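You operate a simulated robot arm through the tools that you are given. There is no shell and no other tool. Be economical: measure what you need, move in short steps, check, and stop when the job is done.

You are at the controls of a simulated robot arm. One attempt, no reset.

## Task
Move the air coupling to the card's port and set the card's pressure.
Fine: valve shut and line vented before the coupling moves; valve open at the end.
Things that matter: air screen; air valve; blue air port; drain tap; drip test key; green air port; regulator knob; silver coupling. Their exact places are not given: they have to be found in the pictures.

The check looks at the end state, three seconds after you hand in, the way a careful person would. Anything else that was tipped, shoved, dropped, spilled or broken makes it a failure.

## Robot
A 6-joint arm with a four-finger gripper on a trunk, on a base that drives. Base frame: it is fixed to the floor where the robot stands at the start and does not move with it; the origin is under the middle of the robot, x ahead of it, y to its left, z up; the surface under the hand at the start is at about z = 800. Units: mm, degrees, N and s.
Its first joint turns from -166.0 to 166.0 degrees. Places, roughly: air screen [900, 0, 1300]; air valve [700, 200, 1100]; blue air port [600, -200, 800]; drain tap [700, 200, 1000]; drip test key [700, -300, 800]; green air port [600, -300, 800]; regulator knob [800, -100, 1100]. Payload 3.43 kg.
Tool frame: the origin (TCP) lies between the finger pads and is the grasp point; the fingertips stand 30 mm ahead of it; z points along the fingers, y is the line along which they close. The gripper opens to 120 mm. The gripper's body begins 85 mm behind the TCP.
Orientation is that of the tool frame in the base frame, as [roll, pitch, yaw] about the fixed x, y, z axes, in that order (R = Rz(yaw) Ry(pitch) Rx(roll)). With the fingers straight down and closing along the base's y, the tool's x points along the base's -x, its y along +y and its z along -z.

## Interface
- The arm moves only by the tool arm_command. Its argument "steps" is a list of rows, each an object (a shift or turn left out is 0, a gripper value left out holds the last) with "rotation": the turn, a rotation vector about the tool's x, y, z in degrees, a list of three; "delta_pos": the shift along the tool's x, y, z in mm, a list of three; "jaw": the finger opening in mm, from 0 to 120. In form: [{"rotation": [wx, wy, wz], "delta_pos": [tx, ty, tz], "jaw": jaw}, ...]. A call has 1 to 20 rows; each row shifts and turns the commanded pose from where the row before left it, along the tool's axes as they then stand. Rows are played at 5 a second. More than 50 mm and 8.6 degrees between two rows, or a gripper value outside its range, and nothing of the call is played. Where a pose cannot be reached the arm comes as near as it can. A force on the tool above 90 N (or 10 N above the force at the start of the call, whichever is more), or a blocked arm, ends the call early, and 0.2 s more pass. The fingers move at their own pace and stop on an object; they squeeze with about 26 N. The grip force told is the motor's: it shows also when the fingers shut on nothing. Time passes only in rows, and 0.2 s behind the last, so rows that do not move let the fingers close. The reply holds the time, the measured pose of the TCP, the force on the tool along the base axes, the opening and the grip force, in the units named above and with some noise, with the torque about the TCP (base axes, N m) and any sound that the robot's microphone picked up, and new pictures: "show" is both (left out), scene, wrist or none.
- Cameras (640 x 400 px; columns grow to the right, rows downward): "scene" is now at [-204.2, 166.7, 1264.9]; the picture's right is [-0.22, -0.97, 0.00], its down [-0.05, 0.01, -1.00] and it looks along [0.97, -0.22, -0.05] (base axes); focal length 269 px, centre (320, 200). "wrist" rides on the gripper at [71, -17, -120] in the tool frame; the picture's right is [0.23, 0.97, 0.00], its down [-0.81, 0.19, -0.55] and it looks along [-0.54, 0.13, 0.83] (tool axes); focal length 275 px, centre (320, 200).
- base_move(legs): drives the robot by 1 to 6 legs, each [ahead, turn to the left] in mm and degrees, along the robot's own axes; the way and the turn of a leg run together, so that a leg with both is an arc; at most 1500 mm and 180 degrees a leg. The arm and the cameras ride along, it lands a little off, and it stops where it bumps. It gives what a move gives, and a new picture of the scene camera.
- pan_tilt(pan, tilt): turns the head with the scene camera to pan (to the left, within 143 degrees either way) and tilt (down, from -29 to 69), counted from straight ahead of the robot. It gives what a move gives, and a new picture of the scene camera.
- measure_at(camera, pixels): there is no depth. For up to 12 entries [column, row, z] of the newest picture of that camera ("zoom" is the newest enlarged one), the place [x, y] in the base frame at which the ray of that pixel passes the height z, good to about 3 mm. The clock stands still meanwhile.
- close_up(camera, box): a new picture of the part [left, top, right, bottom] of that camera's present view, enlarged. The clock stands still meanwhile.
- job_done(): hands the job in; it is judged then, once.

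Work in short steps. Measure before you move; look again where a grasp or a placing could have gone wrong, and mend it. You have 80 turns and 260 pictures in all, those below and enlarged ones among them. Open the gripper and draw the arm clear of the work before you hand the job in, unless the task says otherwise; then end with one line.

The tools are called after "Emit:" by a JSON object that holds its "api" and its "payload". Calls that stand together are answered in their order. arm_command: Moves the arm, as the interface text tells. Its arguments: {"type":"object","properties":{"steps":{"type":"array","items":{"type":"object","properties":{"rotation":{"type":"array","items":{"type":"number"}},"delta_pos":{"type":"array","items":{"type":"number"}},"jaw":{"type":"number"}}}},"show":{"type":"string","enum":["both","scene","wrist","none"]}},"required":["steps"]} The other tools are called the same way: base_move (legs) drives the base; pan_tilt (pan, tilt) turns the head that bears the scene camera; measure_at (camera, pixels) gives the place at which the rays of pixels pass given heights; close_up (camera, box) takes an enlarged picture of a part of a camera's view; job_done () hands the job in.

At the start:

```text
time_s: 0.0
tool_pos: [730.7, -22.1, 1403.1]
orientation: [180.0, -0.1, 179.9]
ft_force: [1.0, 0.0, -0.8]
moment: [-0.02, -0.03, 0.0]
grip_width: 119.9
grip_force: 0.0
robot x, y, heading: [-0.2, -4.4, -0.0]
head pan, tilt: [-13.0, 1.9]
```

scene: 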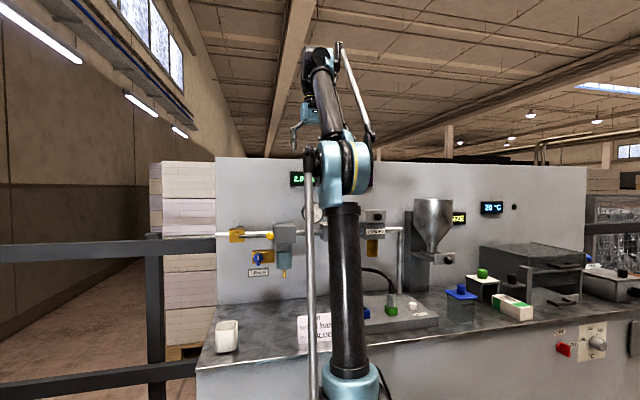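
wrist: 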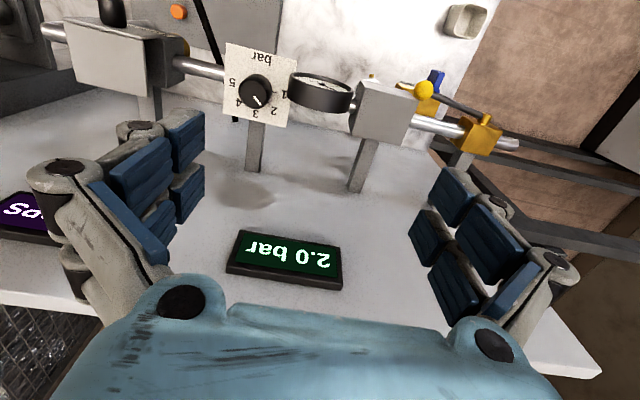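

The scene shows the air line on the back panel, a card near (315,330), and a port block near (400,315). I enlarge these parts first.

Emit:
{"api": "close_up", "payload": {"camera": "scene", "box": [210, 160, 350, 360]}}

Emit:
{"api": "close_up", "payload": {"camera": "scene", "box": [340, 190, 560, 340]}}

Emit:
{"api": "close_up", "payload": {"camera": "wrist", "box": [200, 0, 540, 210]}}

```text
2.00 times, centred on (280, 260) of scene
```

zoom: 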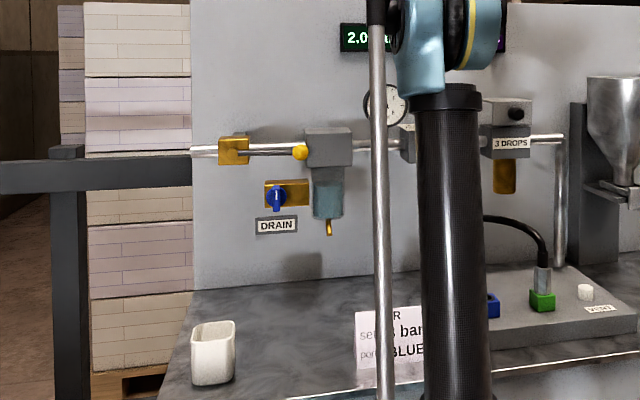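

```text
2.67 times, centred on (450, 265) of scene
```

zoom: 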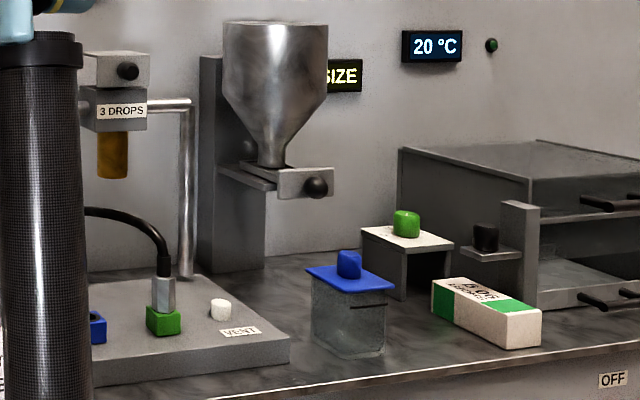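

```text
1.88 times, centred on (370, 105) of wrist
```

zoom: 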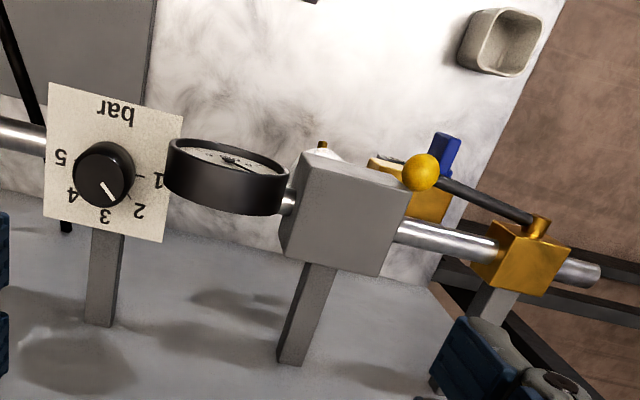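

The card reads BLUE, but its pressure value is hidden by the arm's column. I draw the hand back so the wrist camera sees the bench and card.

Emit:
{"api": "arm_command", "payload": {"steps": [{"delta_pos": [45, 0, 0]}, {"delta_pos": [45, 0, 0]}, {"delta_pos": [45, 0, 0]}, {"delta_pos": [45, 0, 0]}, {"delta_pos": [45, 0, 0]}]}}

```text
time_s: 1.2
tool_pos: [486.8, -21.5, 1407.1]
orientation: [179.9, 0.7, 179.9]
ft_force: [1.0, 0.5, -0.1]
moment: [0.0, 0.14, -0.01]
grip_width: 120.1
grip_force: 0.0
robot x, y, heading: [1.2, -0.5, 0.0]
head pan, tilt: [-13.0, 1.9]
```

scene: 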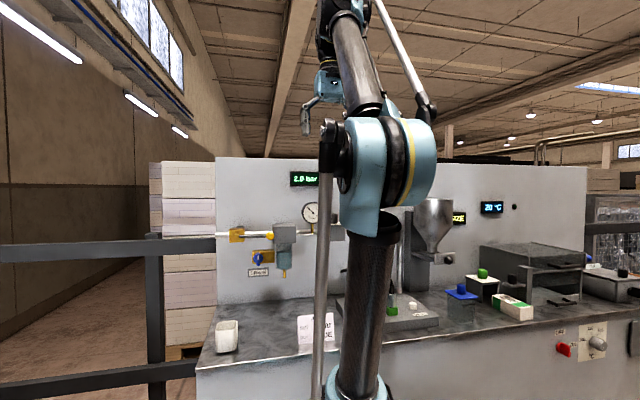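
wrist: 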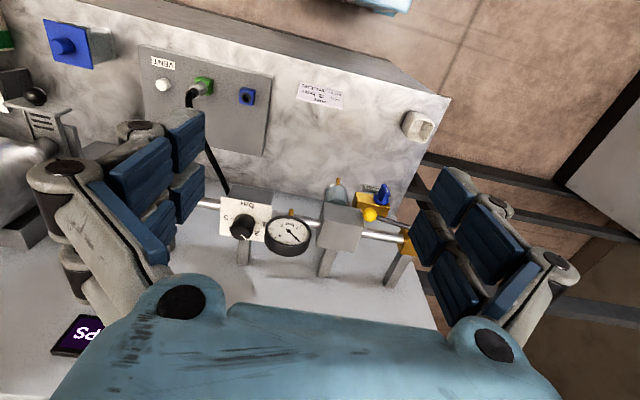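

Now the card is at wrist (322,95), the port block with VENT button at (205,90). I enlarge both.

Emit:
{"api": "close_up", "payload": {"camera": "wrist", "box": [282, 70, 362, 120]}}

Emit:
{"api": "close_up", "payload": {"camera": "wrist", "box": [120, 40, 280, 140]}}

Emit:
{"api": "close_up", "payload": {"camera": "wrist", "box": [200, 160, 440, 310]}}

Emit:
{"api": "close_up", "payload": {"camera": "scene", "box": [210, 160, 350, 360]}}

Emit:
{"api": "measure_at", "payload": {"camera": "wrist", "pixels": [[320, 95, 800], [247, 96, 840], [203, 84, 840], [162, 86, 850], [372, 215, 1090], [242, 225, 1090], [407, 238, 1090]]}}

```text
8.00 times, centred on (322, 95) of wrist
```

zoom: 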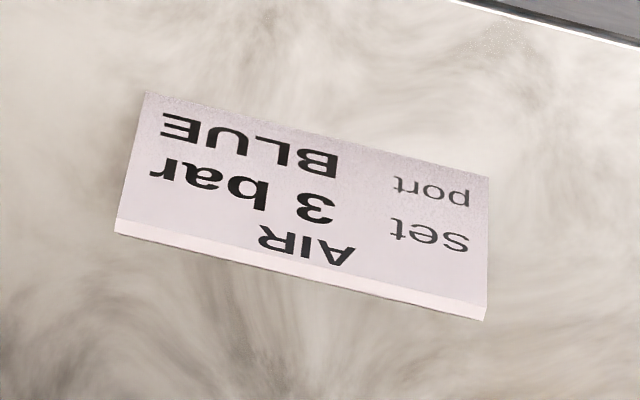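

```text
4.00 times, centred on (200, 90) of wrist
```

zoom: 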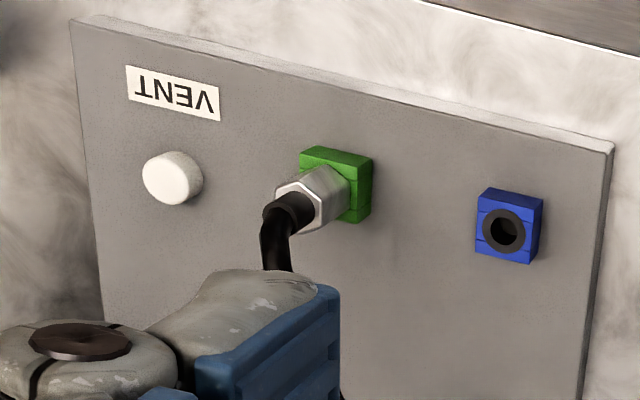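

```text
2.67 times, centred on (320, 235) of wrist
```

zoom: 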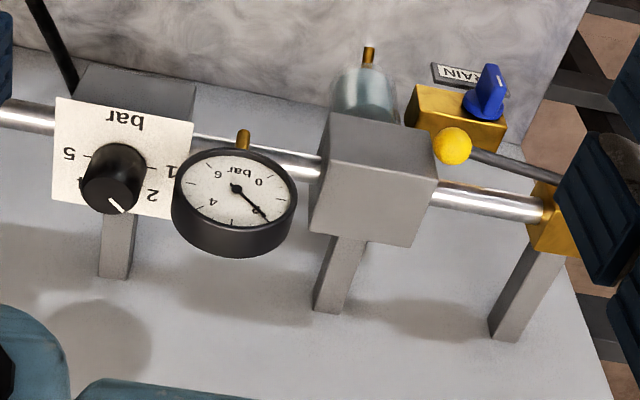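

```text
2.00 times, centred on (280, 260) of scene
```

zoom: 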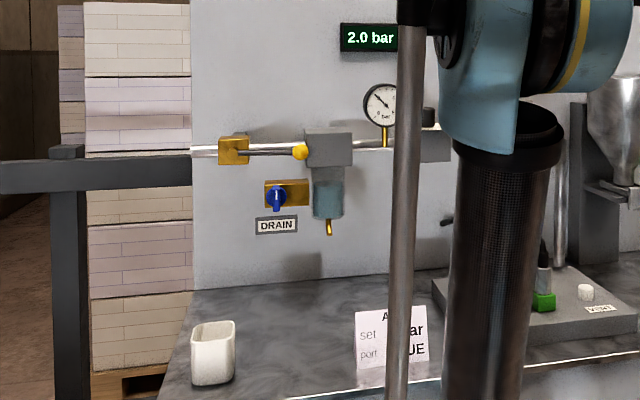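

```text
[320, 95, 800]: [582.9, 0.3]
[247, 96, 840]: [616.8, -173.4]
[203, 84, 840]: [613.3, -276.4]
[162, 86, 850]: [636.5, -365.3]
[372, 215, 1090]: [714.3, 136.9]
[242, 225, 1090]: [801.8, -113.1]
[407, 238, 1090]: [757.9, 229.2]
```

Card: 3 bar, port BLUE; coupling sits on green, gauge at 2. I move the hand to the right to see the port block, the VENT button and the lubricator better.

Emit:
{"api": "arm_command", "payload": {"steps": [{"delta_pos": [0, -48, 0]}, {"delta_pos": [0, -48, 0]}, {"delta_pos": [0, -48, 0]}, {"delta_pos": [0, -48, 0]}, {"delta_pos": [0, -48, 0]}, {"delta_pos": [0, -48, 0]}, {"delta_pos": [0, 0, 0]}]}}

```text
time_s: 2.8
tool_pos: [488.2, -308.5, 1408.8]
orientation: [180.0, 0.6, 180.0]
ft_force: [-0.4, 1.2, 0.0]
moment: [-0.01, -0.01, -0.03]
grip_width: 120.1
grip_force: 0.1
robot x, y, heading: [0.3, -3.8, -0.0]
head pan, tilt: [-13.0, 1.9]
```

scene: 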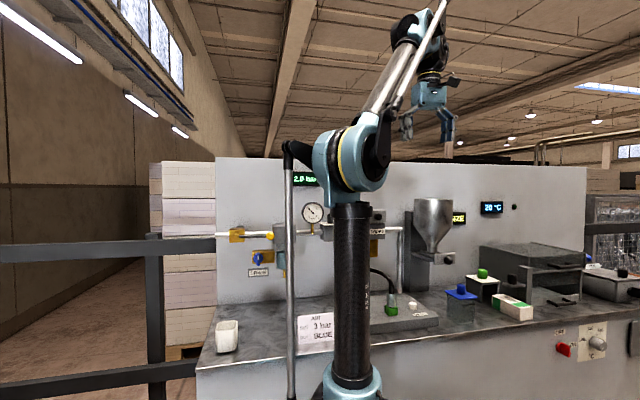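
wrist: 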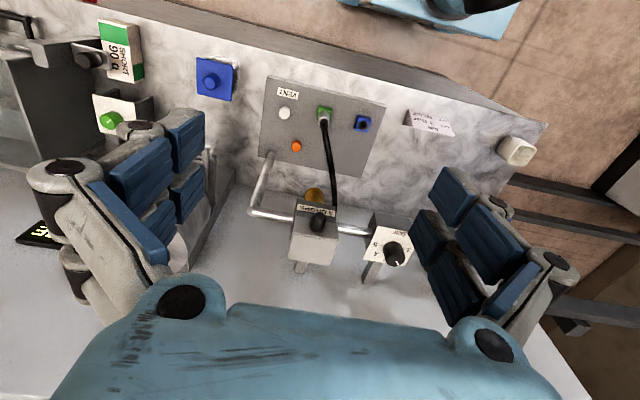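

An orange button (297,147), likely the drip test key, sits beside the white button at VENT (285,112). Enlarge and measure.

Emit:
{"api": "close_up", "payload": {"camera": "wrist", "box": [250, 70, 394, 160]}}

Emit:
{"api": "close_up", "payload": {"camera": "wrist", "box": [240, 170, 432, 290]}}

Emit:
{"api": "measure_at", "payload": {"camera": "wrist", "pixels": [[362, 123, 840], [324, 112, 840], [286, 112, 840], [297, 146, 840], [265, 76, 820], [385, 104, 820], [365, 178, 820], [395, 255, 1090], [276, 115, 800]]}}

```text
4.44 times, centred on (322, 115) of wrist
```

zoom: 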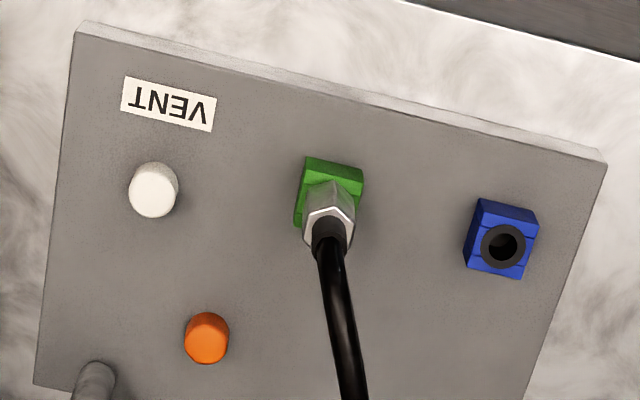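

```text
3.33 times, centred on (336, 230) of wrist
```

zoom: 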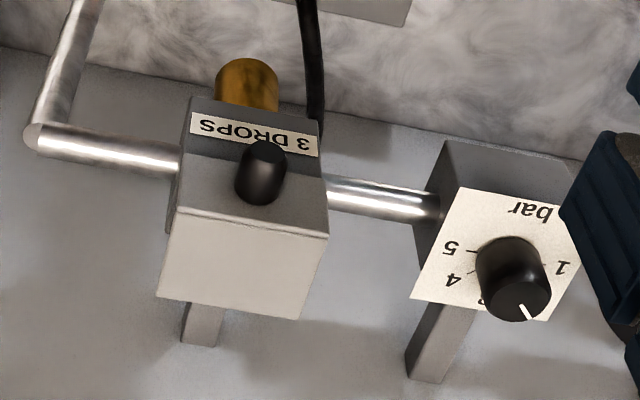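

```text
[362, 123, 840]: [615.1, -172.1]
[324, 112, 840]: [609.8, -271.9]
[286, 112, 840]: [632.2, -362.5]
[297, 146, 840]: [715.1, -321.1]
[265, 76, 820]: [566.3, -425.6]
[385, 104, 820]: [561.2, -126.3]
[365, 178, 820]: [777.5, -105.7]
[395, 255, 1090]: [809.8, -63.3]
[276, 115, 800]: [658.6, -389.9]
```

White button = VENT (~635,-362), orange = drip test (leave alone). The valve lever lies along the pipe (open), with its ball at ~(708,132,1098). I move to its front and turn the tool horizontal (fingers ahead).

Emit:
{"api": "arm_command", "payload": {"steps": [{"delta_pos": [-6, 44, 11]}, {"delta_pos": [-6, 44, 11]}, {"delta_pos": [-6, 44, 11]}, {"delta_pos": [-6, 44, 11]}, {"delta_pos": [-6, 44, 11]}, {"delta_pos": [-6, 44, 11]}, {"delta_pos": [-6, 44, 11]}, {"delta_pos": [-6, 44, 11]}, {"delta_pos": [-6, 44, 11]}, {"delta_pos": [-6, 44, 11]}], "show": "none"}}

Emit:
{"api": "arm_command", "payload": {"steps": [{"rotation": [0, -8.2, 0]}, {"rotation": [0, -8.2, 0]}, {"rotation": [0, -8.2, 0]}, {"rotation": [0, -8.2, 0]}, {"rotation": [0, -8.2, 0]}, {"rotation": [0, -8.2, 0]}, {"rotation": [0, -8.2, 0]}, {"rotation": [0, -8.2, 0]}, {"rotation": [0, -8.2, 0]}, {"rotation": [0, -8.2, 0]}, {"rotation": [0, -8, 0], "jaw": 0}, {}, {}]}}

```text
time_s: 5.0
tool_pos: [548.2, 129.4, 1300.4]
orientation: [-180.0, 0.7, 179.9]
ft_force: [-0.2, 0.1, 0.8]
moment: [0.01, -0.05, 0.01]
grip_width: 120.0
grip_force: 0.1
robot x, y, heading: [0.2, 6.4, -0.1]
head pan, tilt: [-13.0, 1.9]
```

```text
time_s: 7.8
tool_pos: [552.1, 128.1, 1300.4]
orientation: [4.3, 89.2, 4.1]
ft_force: [1.0, -1.1, -0.1]
moment: [-0.01, -0.02, -0.01]
grip_width: 0.0
grip_force: 25.7
robot x, y, heading: [0.1, -3.0, 0.1]
head pan, tilt: [-13.0, 1.9]
```

scene: 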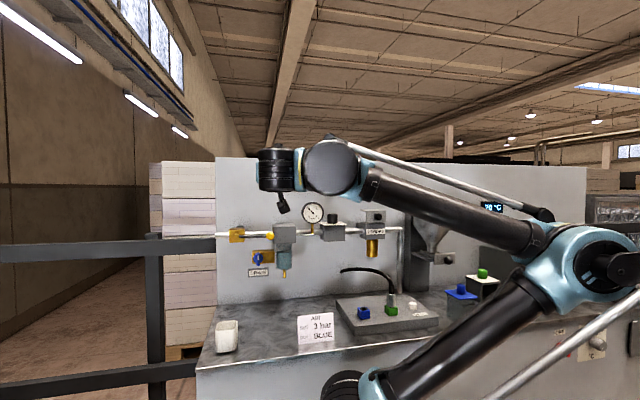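
wrist: 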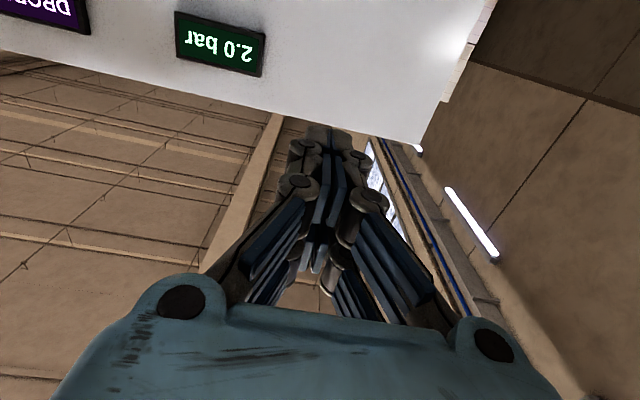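

The tool is horizontal now, and the scene camera sees the whole line clear. I enlarge it.

Emit:
{"api": "close_up", "payload": {"camera": "scene", "box": [215, 190, 311, 290]}}

Emit:
{"api": "close_up", "payload": {"camera": "scene", "box": [290, 195, 418, 275]}}

Emit:
{"api": "close_up", "payload": {"camera": "scene", "box": [320, 260, 448, 340]}}

Emit:
{"api": "measure_at", "payload": {"camera": "scene", "pixels": [[270, 236, 1090], [270, 236, 1100], [236, 235, 1100], [333, 229, 1100], [333, 229, 1110], [364, 308, 840], [391, 308, 840], [412, 304, 840], [413, 307, 830], [362, 318, 820], [389, 314, 820]]}}

```text
4.00 times, centred on (263, 240) of scene
```

zoom: 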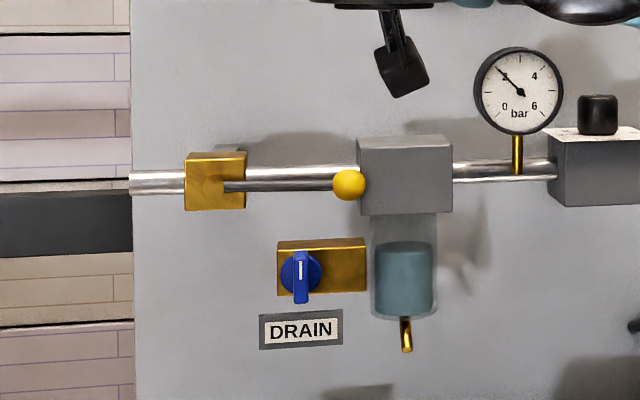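

```text
5.00 times, centred on (354, 235) of scene
```

zoom: 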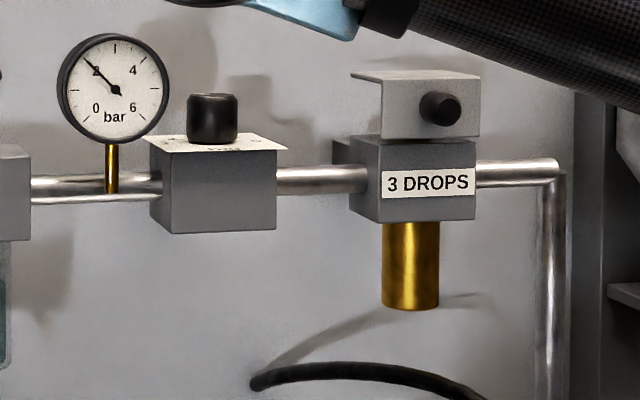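

```text
5.00 times, centred on (384, 300) of scene
```

zoom: 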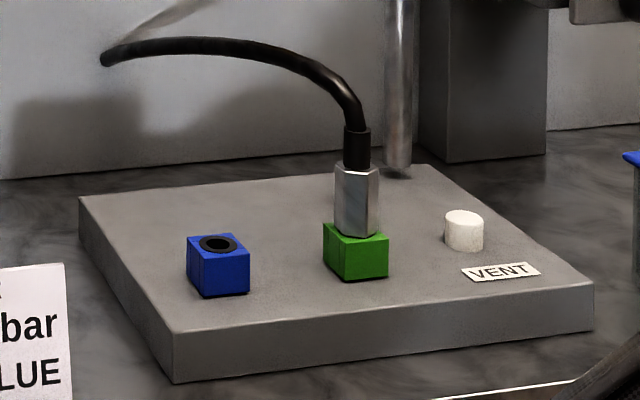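

```text
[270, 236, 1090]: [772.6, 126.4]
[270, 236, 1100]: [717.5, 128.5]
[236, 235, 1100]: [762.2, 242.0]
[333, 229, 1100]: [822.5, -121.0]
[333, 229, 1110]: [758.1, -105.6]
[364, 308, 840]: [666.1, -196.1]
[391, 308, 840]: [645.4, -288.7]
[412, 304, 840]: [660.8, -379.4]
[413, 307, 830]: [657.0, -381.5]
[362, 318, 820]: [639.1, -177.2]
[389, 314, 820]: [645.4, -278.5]
```

The knob is on top of its block (vertical axis); the valve lever pivots on the valve's front at ~(y 238, z 1100), with the drain tap just below. I will push the lever upward with closed fingers from below, so I first go in front of it at y 158, z 1078.

Emit:
{"api": "arm_command", "payload": {"steps": [{"delta_pos": [44, 6, 8]}, {"delta_pos": [44, 6, 8]}, {"delta_pos": [44, 6, 8]}, {"delta_pos": [45, 6, 8]}, {"delta_pos": [45, 6, 8]}, {"delta_pos": [0, 0, 20]}, {"delta_pos": [0, 0, 20]}, {}]}}

Emit:
{"api": "close_up", "payload": {"camera": "scene", "box": [215, 190, 311, 290]}}

```text
time_s: 9.6
tool_pos: [632.3, 159.5, 1078.9]
orientation: [2.0, 89.3, 2.0]
ft_force: [0.5, 0.5, 0.5]
moment: [-0.02, 0.0, 0.01]
grip_width: 0.0
grip_force: 25.7
robot x, y, heading: [-0.7, -0.2, 0.2]
head pan, tilt: [-13.0, 1.9]
```

scene: 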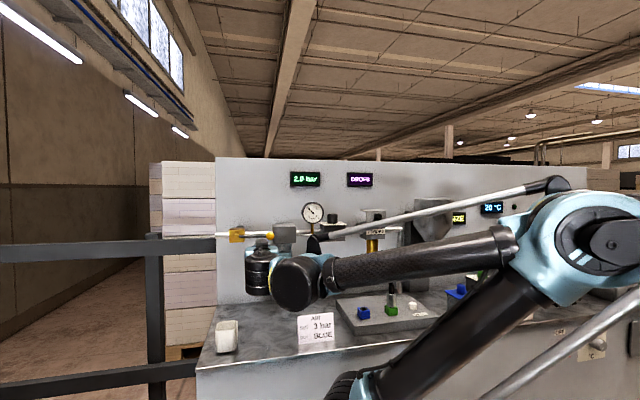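
wrist: 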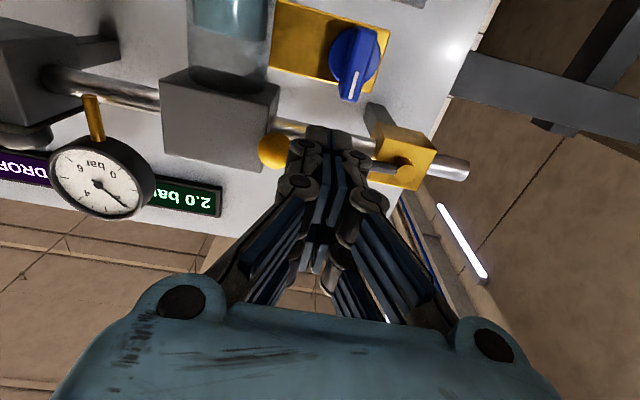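

```text
4.00 times, centred on (263, 240) of scene
```

zoom: 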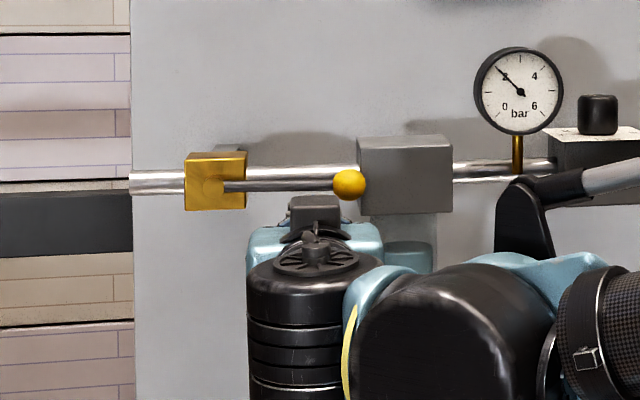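

The fingers are below the rod, between ball and valve, and clear of the drain tap. I advance 50 mm.

Emit:
{"api": "arm_command", "payload": {"steps": [{"delta_pos": [0, 0, 25]}, {"delta_pos": [0, 0, 25]}, {}]}}

Emit:
{"api": "close_up", "payload": {"camera": "wrist", "box": [220, 0, 476, 220]}}

```text
time_s: 10.4
tool_pos: [682.7, 158.3, 1080.4]
orientation: [2.5, 89.3, 2.4]
ft_force: [-1.9, -1.6, 0.2]
moment: [0.04, -0.05, -0.02]
grip_width: 0.0
grip_force: 25.6
robot x, y, heading: [-2.1, -3.5, -0.0]
head pan, tilt: [-13.0, 1.9]
```

scene: 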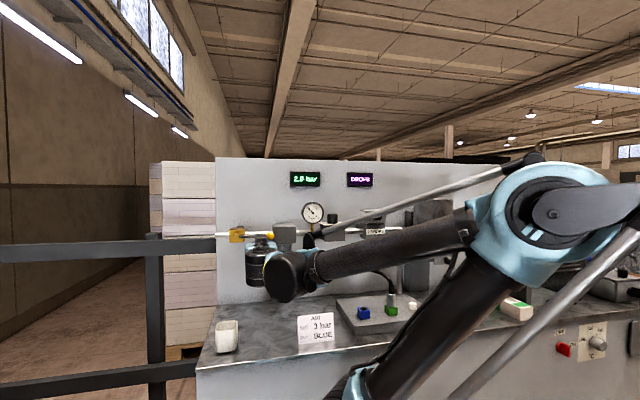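
wrist: 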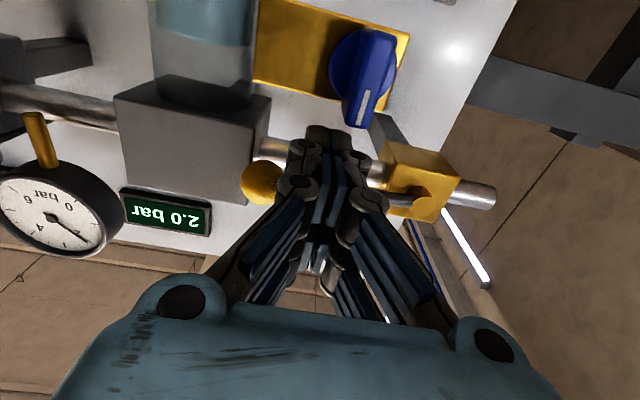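

```text
1.82 times, centred on (348, 110) of wrist
```

zoom: 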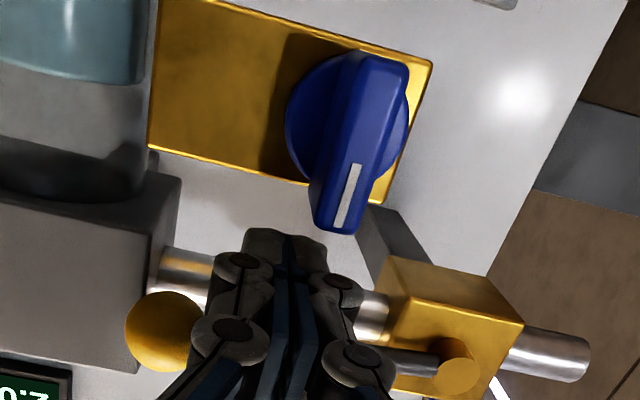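

Fingers are under the rod. Push upward along the arc, first half.

Emit:
{"api": "arm_command", "payload": {"steps": [{"delta_pos": [-10, 0, 0]}, {"delta_pos": [-9, -1, 0]}, {"delta_pos": [-9, 1, 0]}, {"delta_pos": [-10, 2, 0]}, {"delta_pos": [-10, 3, 0]}, {"delta_pos": [-9, 4, 0]}, {"delta_pos": [-10, 5, 0]}, {}], "show": "both"}}

```text
time_s: 12.2
tool_pos: [681.3, 173.9, 1146.7]
orientation: [0.1, 89.2, 0.2]
ft_force: [-4.6, 4.5, -3.0]
moment: [-0.02, 0.06, 0.05]
grip_width: 0.1
grip_force: 25.8
robot x, y, heading: [-0.3, -2.1, 0.1]
head pan, tilt: [-13.0, 1.9]
```

scene: 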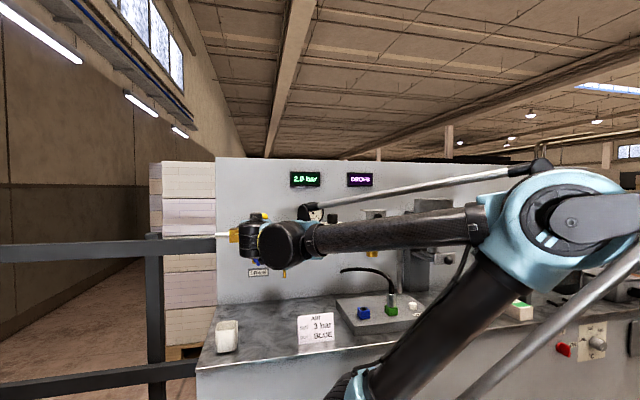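
wrist: 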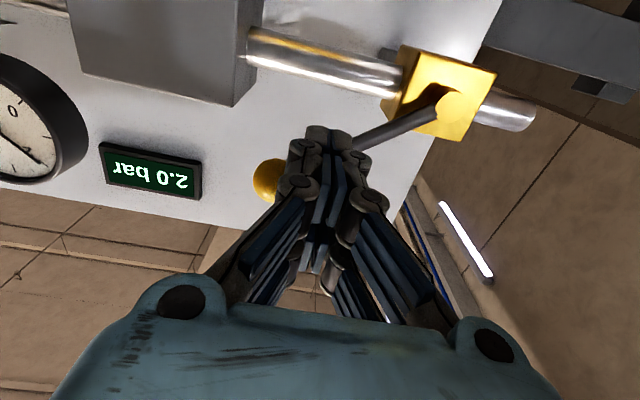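

The lever follows, moving upward. Continue to the upright position.

Emit:
{"api": "arm_command", "payload": {"steps": [{"delta_pos": [-8, 6, 0]}, {"delta_pos": [-7, 8, 0]}, {"delta_pos": [-6, 8, 0]}, {"delta_pos": [-5, 9, 0]}, {"delta_pos": [-4, 9, 0]}, {"delta_pos": [-3, 9, 0]}, {}]}}

```text
time_s: 13.8
tool_pos: [681.3, 222.6, 1180.4]
orientation: [1.5, 89.3, 1.5]
ft_force: [-0.5, 0.2, -0.7]
moment: [-0.01, -0.02, 0.03]
grip_width: 0.0
grip_force: 26.3
robot x, y, heading: [-0.9, -0.7, 0.2]
head pan, tilt: [-13.0, 1.9]
```

scene: 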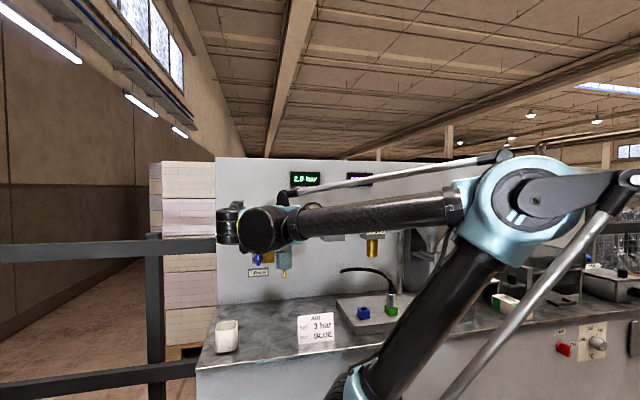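
wrist: 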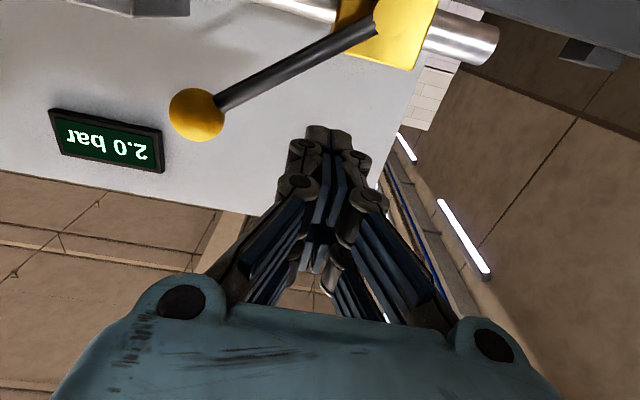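

The tip slipped past the rod; the lever now stands near 40°. I back off, go under it again and reach in deeper (TCP x ≈ 700).

Emit:
{"api": "arm_command", "payload": {"steps": [{"delta_pos": [0, 0, -25]}, {"delta_pos": [0, 0, -25]}, {"delta_pos": [27, -32, 0]}, {"delta_pos": [28, -33, 0]}, {}, {"delta_pos": [0, 0, 25]}, {"delta_pos": [0, 0, 25]}, {"delta_pos": [0, 0, 18]}, {}]}}

```text
time_s: 15.8
tool_pos: [698.5, 156.8, 1124.1]
orientation: [2.6, 89.3, 2.5]
ft_force: [1.0, -0.1, 0.1]
moment: [-0.02, -0.01, 0.01]
grip_width: 0.0
grip_force: 25.3
robot x, y, heading: [3.4, 0.8, -0.2]
head pan, tilt: [-13.0, 1.9]
```

scene: 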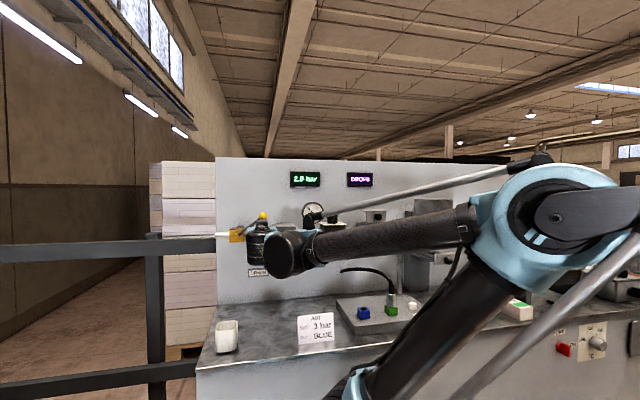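
wrist: 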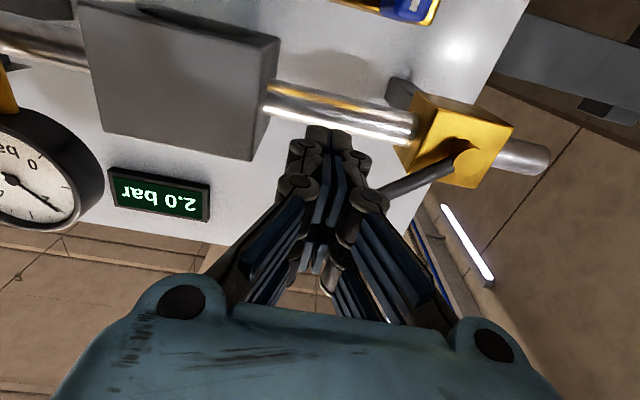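

The ball is at scene (263,215), lever ~39°. The fingers are beneath it; I push along the arc again in finer steps.

Emit:
{"api": "arm_command", "payload": {"steps": [{"delta_pos": [-8, 5, 0]}, {"delta_pos": [-9, 6, 0]}, {"delta_pos": [-6, 4, 0]}, {"delta_pos": [-6, 4, 0]}, {"delta_pos": [-5, 5, 0]}, {"delta_pos": [-5, 5, 0]}, {"delta_pos": [-4, 6, 0]}, {"delta_pos": [-4, 6, 0]}, {"delta_pos": [-3, 6, 0]}, {"delta_pos": [-3, 7, 0]}, {"delta_pos": [-2, 7, 0]}, {"delta_pos": [-2, 7, 0]}, {}]}}

```text
time_s: 18.6
tool_pos: [699.1, 218.7, 1180.4]
orientation: [27.0, 89.4, 26.4]
ft_force: [-8.7, -75.2, -38.7]
moment: [1.32, 0.25, -0.69]
grip_width: 0.0
grip_force: 25.8
robot x, y, heading: [-2.2, -3.7, -0.1]
head pan, tilt: [-13.0, 1.9]
```

scene: 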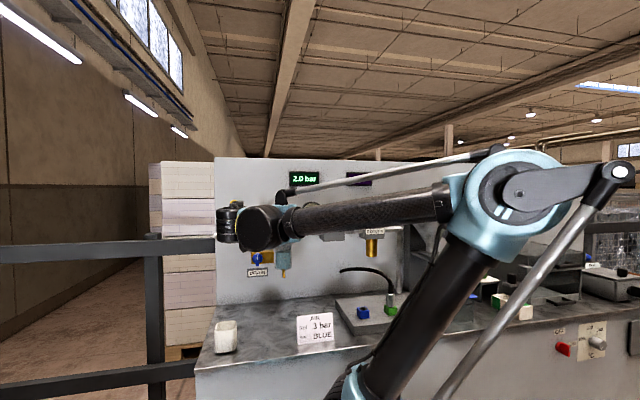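
wrist: 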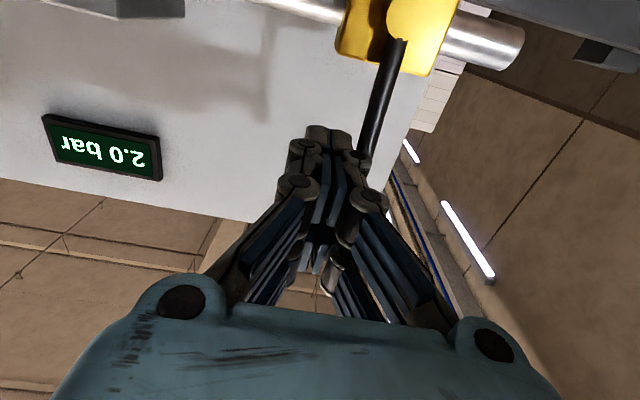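

The lever is upright against its stop (75 N). I relieve and draw back to look.

Emit:
{"api": "arm_command", "payload": {"steps": [{"delta_pos": [0, -10, 0]}, {"delta_pos": [0, -12, 0]}, {"delta_pos": [0, 0, -40]}, {"delta_pos": [0, 0, -40]}, {"delta_pos": [-40, -40, -10]}, {"delta_pos": [-40, -40, 0]}, {"delta_pos": [-30, -40, 0]}, {}]}}

Emit:
{"api": "close_up", "payload": {"camera": "scene", "box": [210, 160, 370, 290]}}

```text
refused: row 5 steps farther than a row can; nothing moved
```

```text
3.08 times, centred on (290, 225) of scene
```

zoom: 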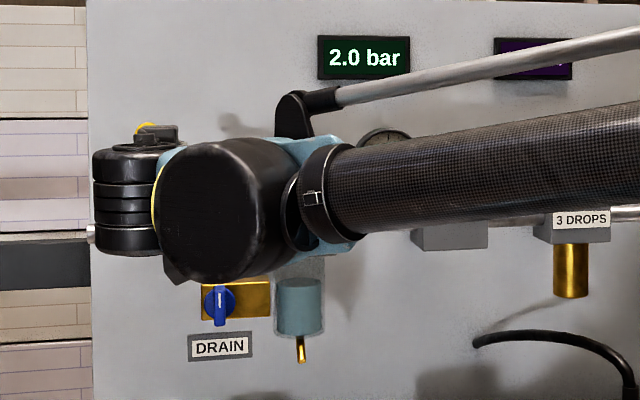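

One row was too long; I split it.

Emit:
{"api": "arm_command", "payload": {"steps": [{"delta_pos": [0, -10, 0]}, {"delta_pos": [0, -12, 0]}, {"delta_pos": [0, 0, -40]}, {"delta_pos": [0, 0, -40]}, {"delta_pos": [-30, -30, 0]}, {"delta_pos": [-30, -30, 0]}, {"delta_pos": [-30, -30, 0]}, {"delta_pos": [-30, -30, 0]}, {}]}}

Emit:
{"api": "close_up", "payload": {"camera": "scene", "box": [210, 160, 370, 290]}}

```text
time_s: 20.6
tool_pos: [616.9, 82.1, 1299.5]
orientation: [4.4, 89.3, 4.4]
ft_force: [-0.1, -0.4, -0.6]
moment: [0.0, 0.01, 0.01]
grip_width: 0.0
grip_force: 25.8
robot x, y, heading: [-1.9, -4.6, -0.1]
head pan, tilt: [-13.0, 1.9]
```

scene: 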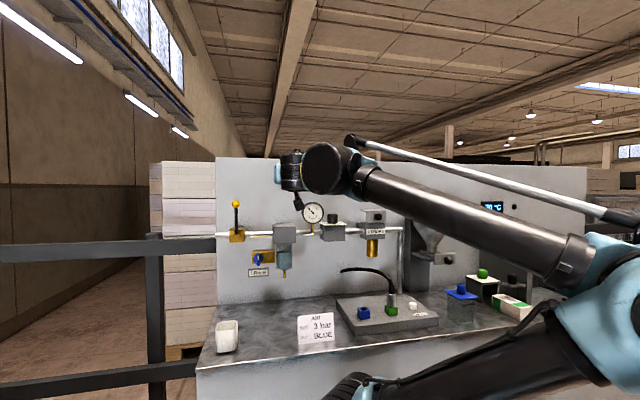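
wrist: 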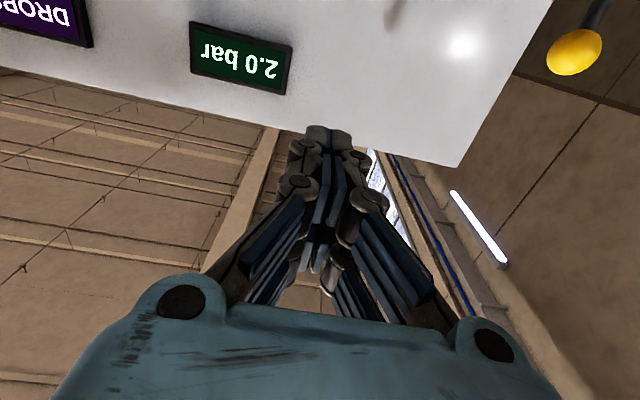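

```text
3.08 times, centred on (290, 225) of scene
```

zoom: 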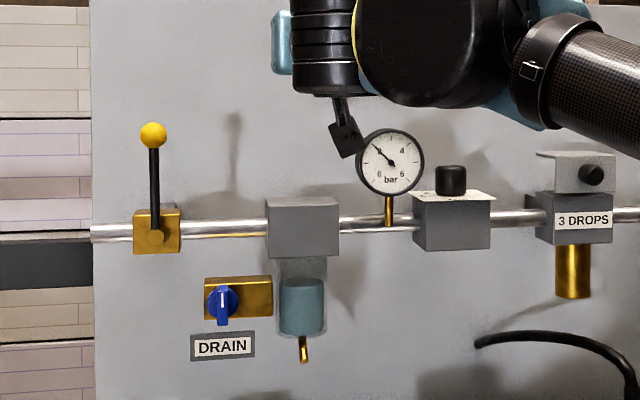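

Valve is shut, lever upright at (zoom 153,135→220); the line still shows 2.0 bar. Next turn the tool down again and go above the VENT button (~(630,-362)).

Emit:
{"api": "arm_command", "payload": {"steps": [{"rotation": [0, 8.2, 0]}, {"rotation": [0, 8.2, 0]}, {"rotation": [0, 8.2, 0]}, {"rotation": [0, 8.2, 0]}, {"rotation": [0, 8.2, 0]}, {"rotation": [0, 8.2, 0]}, {"rotation": [0, 8.2, 0]}, {"rotation": [0, 8.2, 0]}, {"rotation": [0, 8.2, 0]}, {"rotation": [0, 8.2, 0]}, {"rotation": [0, 8, 0]}, {}], "show": "none"}}

Emit:
{"api": "arm_command", "payload": {"steps": [{"delta_pos": [0, -44, 20]}, {"delta_pos": [0, -44, 20]}, {"delta_pos": [0, -44, 20]}, {"delta_pos": [0, -44, 20]}, {"delta_pos": [0, -44, 20]}, {"delta_pos": [0, -44, 20]}, {"delta_pos": [0, -44, 20]}, {"delta_pos": [0, -44, 20]}, {"delta_pos": [0, -44, 20]}, {"delta_pos": [0, -44, 20]}, {"delta_pos": [0, 0, 20]}, {"delta_pos": [0, 0, 20]}, {}]}}

```text
time_s: 23.2
tool_pos: [616.7, 84.3, 1300.2]
orientation: [-180.0, 0.6, -179.9]
ft_force: [-0.6, -0.4, -0.8]
moment: [0.01, 0.0, 0.02]
grip_width: 0.2
grip_force: 25.9
robot x, y, heading: [1.5, 0.7, 0.1]
head pan, tilt: [-13.0, 1.9]
```

```text
time_s: 26.0
tool_pos: [617.5, -355.5, 1060.8]
orientation: [180.0, 0.6, 179.9]
ft_force: [-0.5, -0.6, 0.8]
moment: [-0.01, -0.02, -0.05]
grip_width: 0.1
grip_force: 26.2
robot x, y, heading: [-0.8, -5.0, 0.1]
head pan, tilt: [-13.0, 1.9]
```

scene: 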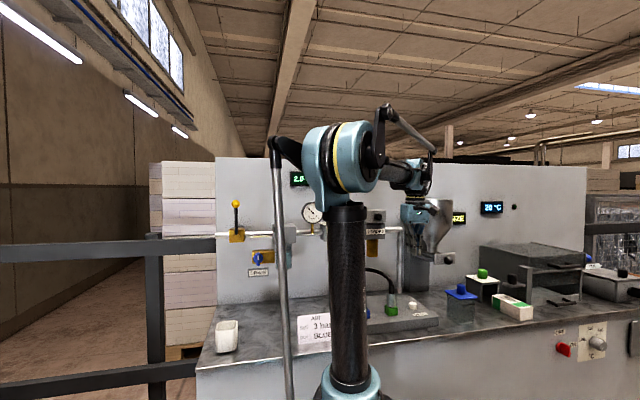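
wrist: 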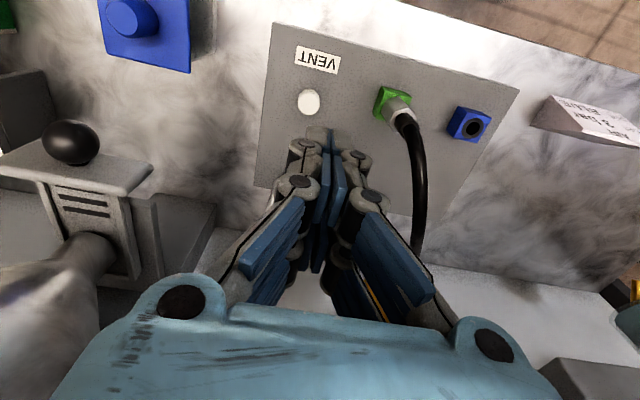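

Measuring button, ports and corners from this closer view.

Emit:
{"api": "measure_at", "payload": {"camera": "wrist", "pixels": [[308, 102, 850], [308, 102, 835], [472, 127, 865], [472, 127, 855], [390, 106, 850], [400, 108, 885], [274, 23, 820], [519, 90, 820], [70, 138, 1000]]}}

Emit:
{"api": "close_up", "payload": {"camera": "wrist", "box": [280, 60, 520, 210]}}

Emit:
{"api": "close_up", "payload": {"camera": "scene", "box": [370, 200, 530, 330]}}

```text
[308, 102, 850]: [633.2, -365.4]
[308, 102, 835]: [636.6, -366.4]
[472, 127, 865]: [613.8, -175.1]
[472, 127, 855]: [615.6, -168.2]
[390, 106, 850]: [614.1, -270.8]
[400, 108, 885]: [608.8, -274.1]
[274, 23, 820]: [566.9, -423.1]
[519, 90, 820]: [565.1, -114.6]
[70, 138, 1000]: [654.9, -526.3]
```

```text
2.67 times, centred on (400, 135) of wrist
```

zoom: 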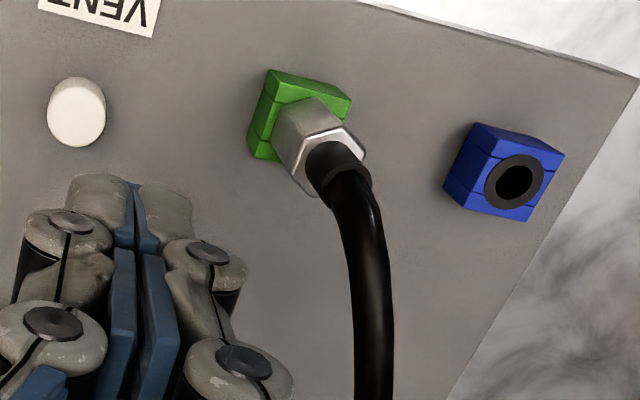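

```text
3.08 times, centred on (450, 265) of scene
```

zoom: 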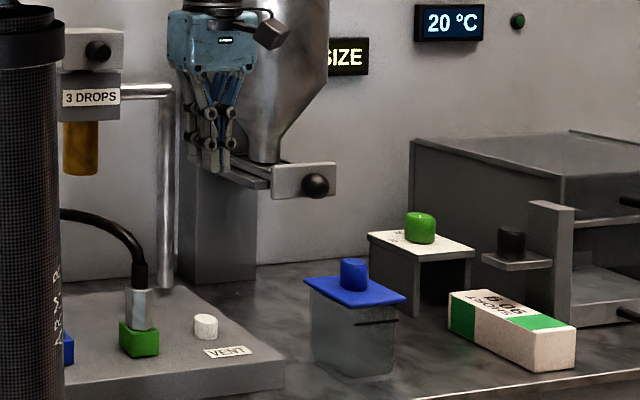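

The button is at ~(633,-365), top z ~845. I shift over it and lower until the tips are ~20 mm above.

Emit:
{"api": "arm_command", "payload": {"steps": [{"delta_pos": [-16, -10, 0]}, {"delta_pos": [0, 0, 40]}, {"delta_pos": [0, 0, 40]}, {"delta_pos": [0, 0, 40]}, {"delta_pos": [0, 0, 40]}, {}]}}

Emit:
{"api": "close_up", "payload": {"camera": "wrist", "box": [240, 80, 400, 200]}}

Emit:
{"api": "close_up", "payload": {"camera": "scene", "box": [370, 240, 466, 330]}}

```text
time_s: 27.4
tool_pos: [636.7, -366.1, 900.3]
orientation: [-179.9, 0.6, 179.9]
ft_force: [-0.1, 0.0, 1.1]
moment: [0.02, -0.04, 0.01]
grip_width: 0.0
grip_force: 26.0
robot x, y, heading: [-1.3, -2.9, 0.0]
head pan, tilt: [-13.0, 1.9]
```

scene: 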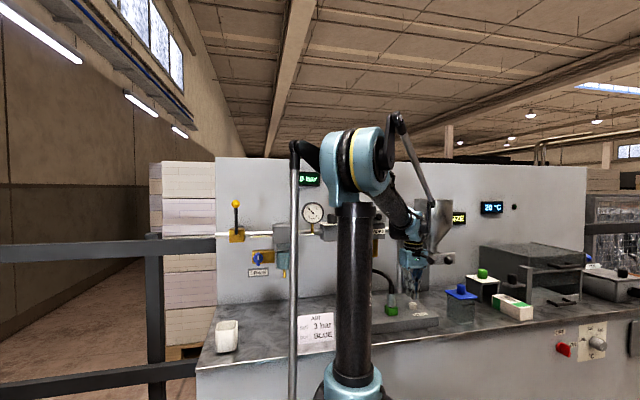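
wrist: 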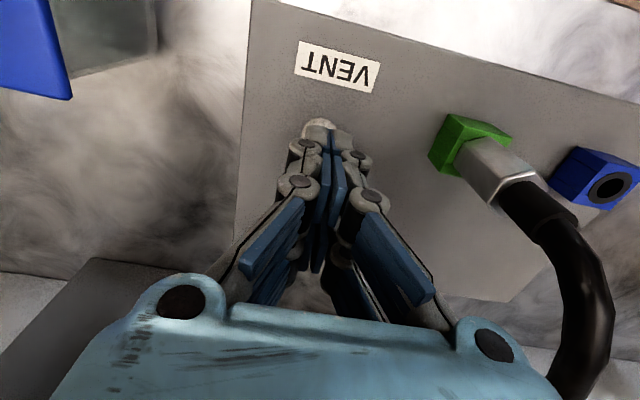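

```text
3.33 times, centred on (320, 140) of wrist
```

zoom: 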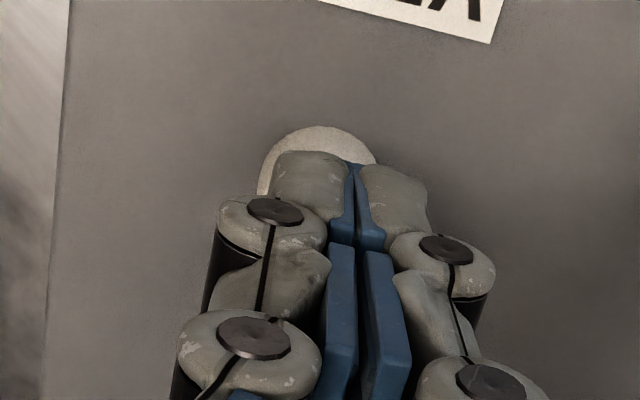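

```text
4.44 times, centred on (418, 285) of scene
```

zoom: 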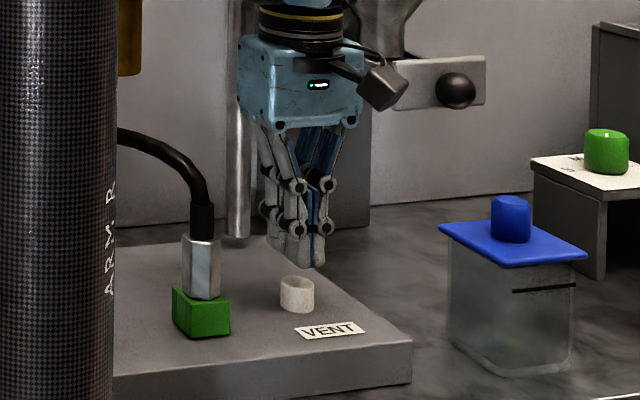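

Button's centre appears at wrist ~(319,135), partly behind the tips; measuring it again.

Emit:
{"api": "measure_at", "payload": {"camera": "wrist", "pixels": [[319, 134, 845], [319, 134, 835], [305, 138, 845], [319, 118, 845], [325, 128, 870]]}}

```text
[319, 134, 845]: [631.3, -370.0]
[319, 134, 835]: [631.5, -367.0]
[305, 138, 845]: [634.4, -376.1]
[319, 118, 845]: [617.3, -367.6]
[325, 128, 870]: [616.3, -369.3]
```

Button centre ≈ (631,-368). I correct by a few mm and press down until resistance.

Emit:
{"api": "arm_command", "payload": {"steps": [{"delta_pos": [5, -3, 0]}, {"delta_pos": [0, 0, 10]}, {"delta_pos": [0, 0, 8]}, {"delta_pos": [0, 0, 5]}, {"delta_pos": [0, 0, 4]}, {}], "show": "scene"}}

Emit:
{"api": "close_up", "payload": {"camera": "scene", "box": [370, 240, 466, 330]}}

```text
time_s: 28.8
tool_pos: [633.2, -368.5, 873.3]
orientation: [-180.0, 0.6, 180.0]
ft_force: [-0.1, -1.0, 10.7]
moment: [-0.06, 0.01, 0.01]
grip_width: 6.1
grip_force: 33.1
robot x, y, heading: [-0.5, -4.9, -0.1]
head pan, tilt: [-13.0, 1.9]
heard: click
```

scene: 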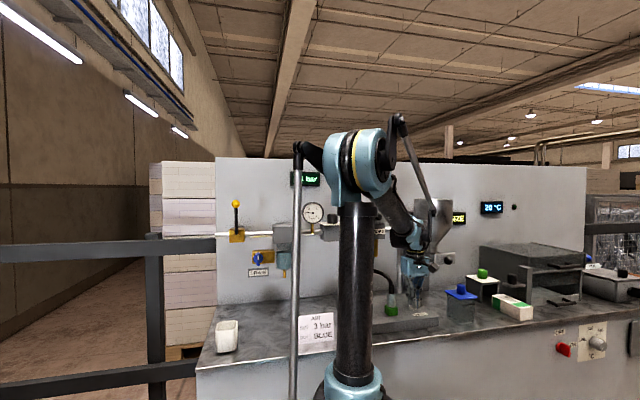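

```text
4.44 times, centred on (418, 285) of scene
```

zoom: 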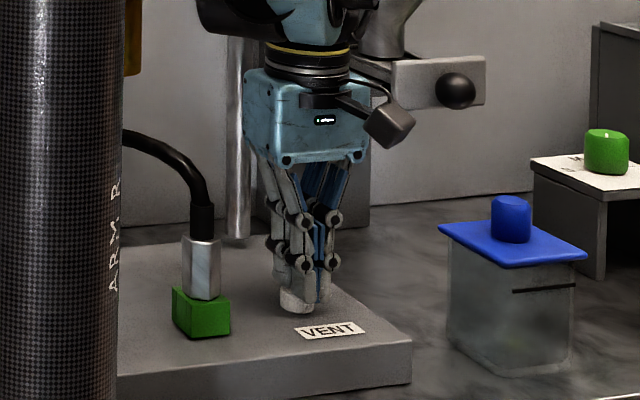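

A click was heard; I hold a second and check the gauge.

Emit:
{"api": "arm_command", "payload": {"steps": [{}, {}, {}, {}, {}, {}], "show": "none"}}

Emit:
{"api": "close_up", "payload": {"camera": "scene", "box": [215, 165, 343, 245]}}

```text
time_s: 30.2
tool_pos: [633.1, -367.9, 873.7]
orientation: [-180.0, 0.7, 179.9]
ft_force: [1.4, -1.0, 11.3]
moment: [-0.02, 0.01, -0.01]
grip_width: 5.9
grip_force: 33.7
robot x, y, heading: [-1.4, -1.5, 0.0]
head pan, tilt: [-13.0, 1.9]
```

```text
5.00 times, centred on (279, 205) of scene
```

zoom: 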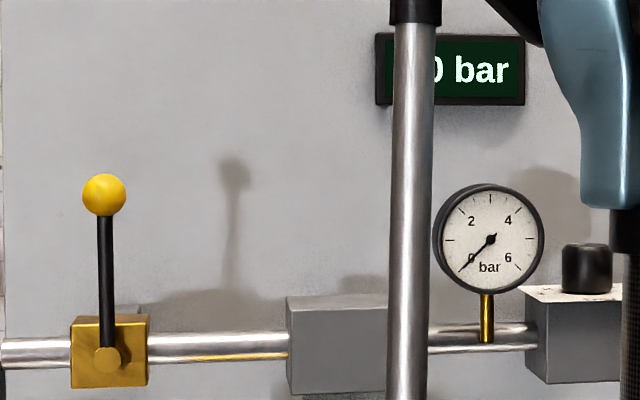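

Gauge at 0: vented. Lift off, moving toward the coupling at height, and measure it.

Emit:
{"api": "arm_command", "payload": {"steps": [{"delta_pos": [0, 0, -20]}, {"delta_pos": [0, 0, -40]}, {"delta_pos": [0, 0, -40]}, {"delta_pos": [0, 0, -40], "jaw": 70}, {"delta_pos": [30, 30, -20]}, {"delta_pos": [30, 30, 0]}, {"delta_pos": [30, 30, 0]}, {}]}}

Emit:
{"api": "close_up", "payload": {"camera": "scene", "box": [330, 240, 426, 330]}}

Emit:
{"api": "measure_at", "payload": {"camera": "scene", "pixels": [[391, 307, 855], [391, 307, 845], [391, 307, 865], [391, 294, 890], [391, 294, 900], [391, 294, 880]]}}

```text
time_s: 32.0
tool_pos: [540.3, -278.7, 1032.3]
orientation: [179.9, 0.6, 179.9]
ft_force: [0.2, -0.3, -0.6]
moment: [-0.02, -0.02, 0.0]
grip_width: 69.9
grip_force: 0.2
robot x, y, heading: [-1.2, -2.3, 0.3]
head pan, tilt: [-13.0, 1.9]
```

scene: 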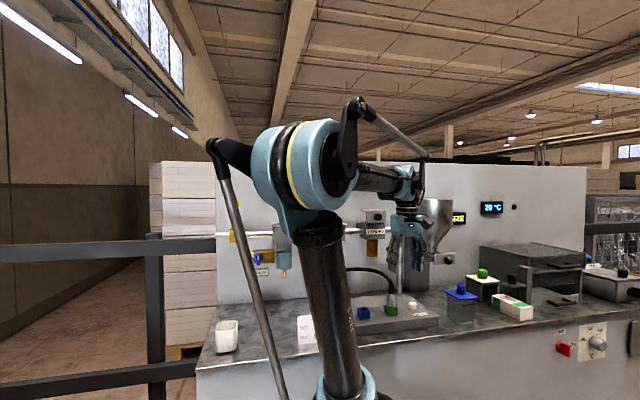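
wrist: 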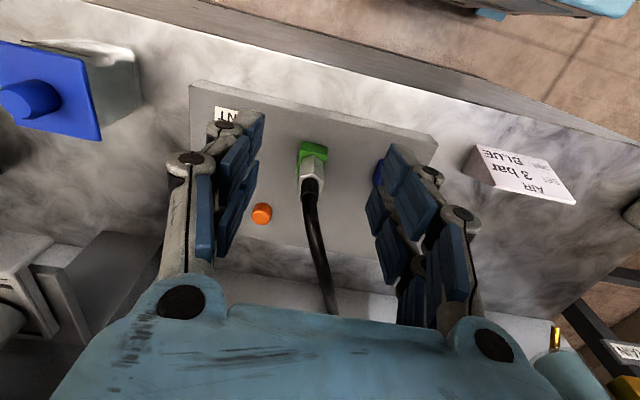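

```text
4.44 times, centred on (378, 285) of scene
```

zoom: 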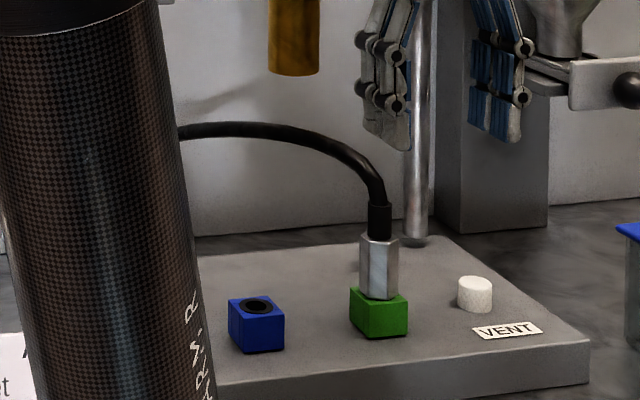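

```text
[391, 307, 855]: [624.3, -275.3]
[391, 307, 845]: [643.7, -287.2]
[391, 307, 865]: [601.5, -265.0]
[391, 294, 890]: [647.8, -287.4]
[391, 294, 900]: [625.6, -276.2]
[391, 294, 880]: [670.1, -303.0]
```

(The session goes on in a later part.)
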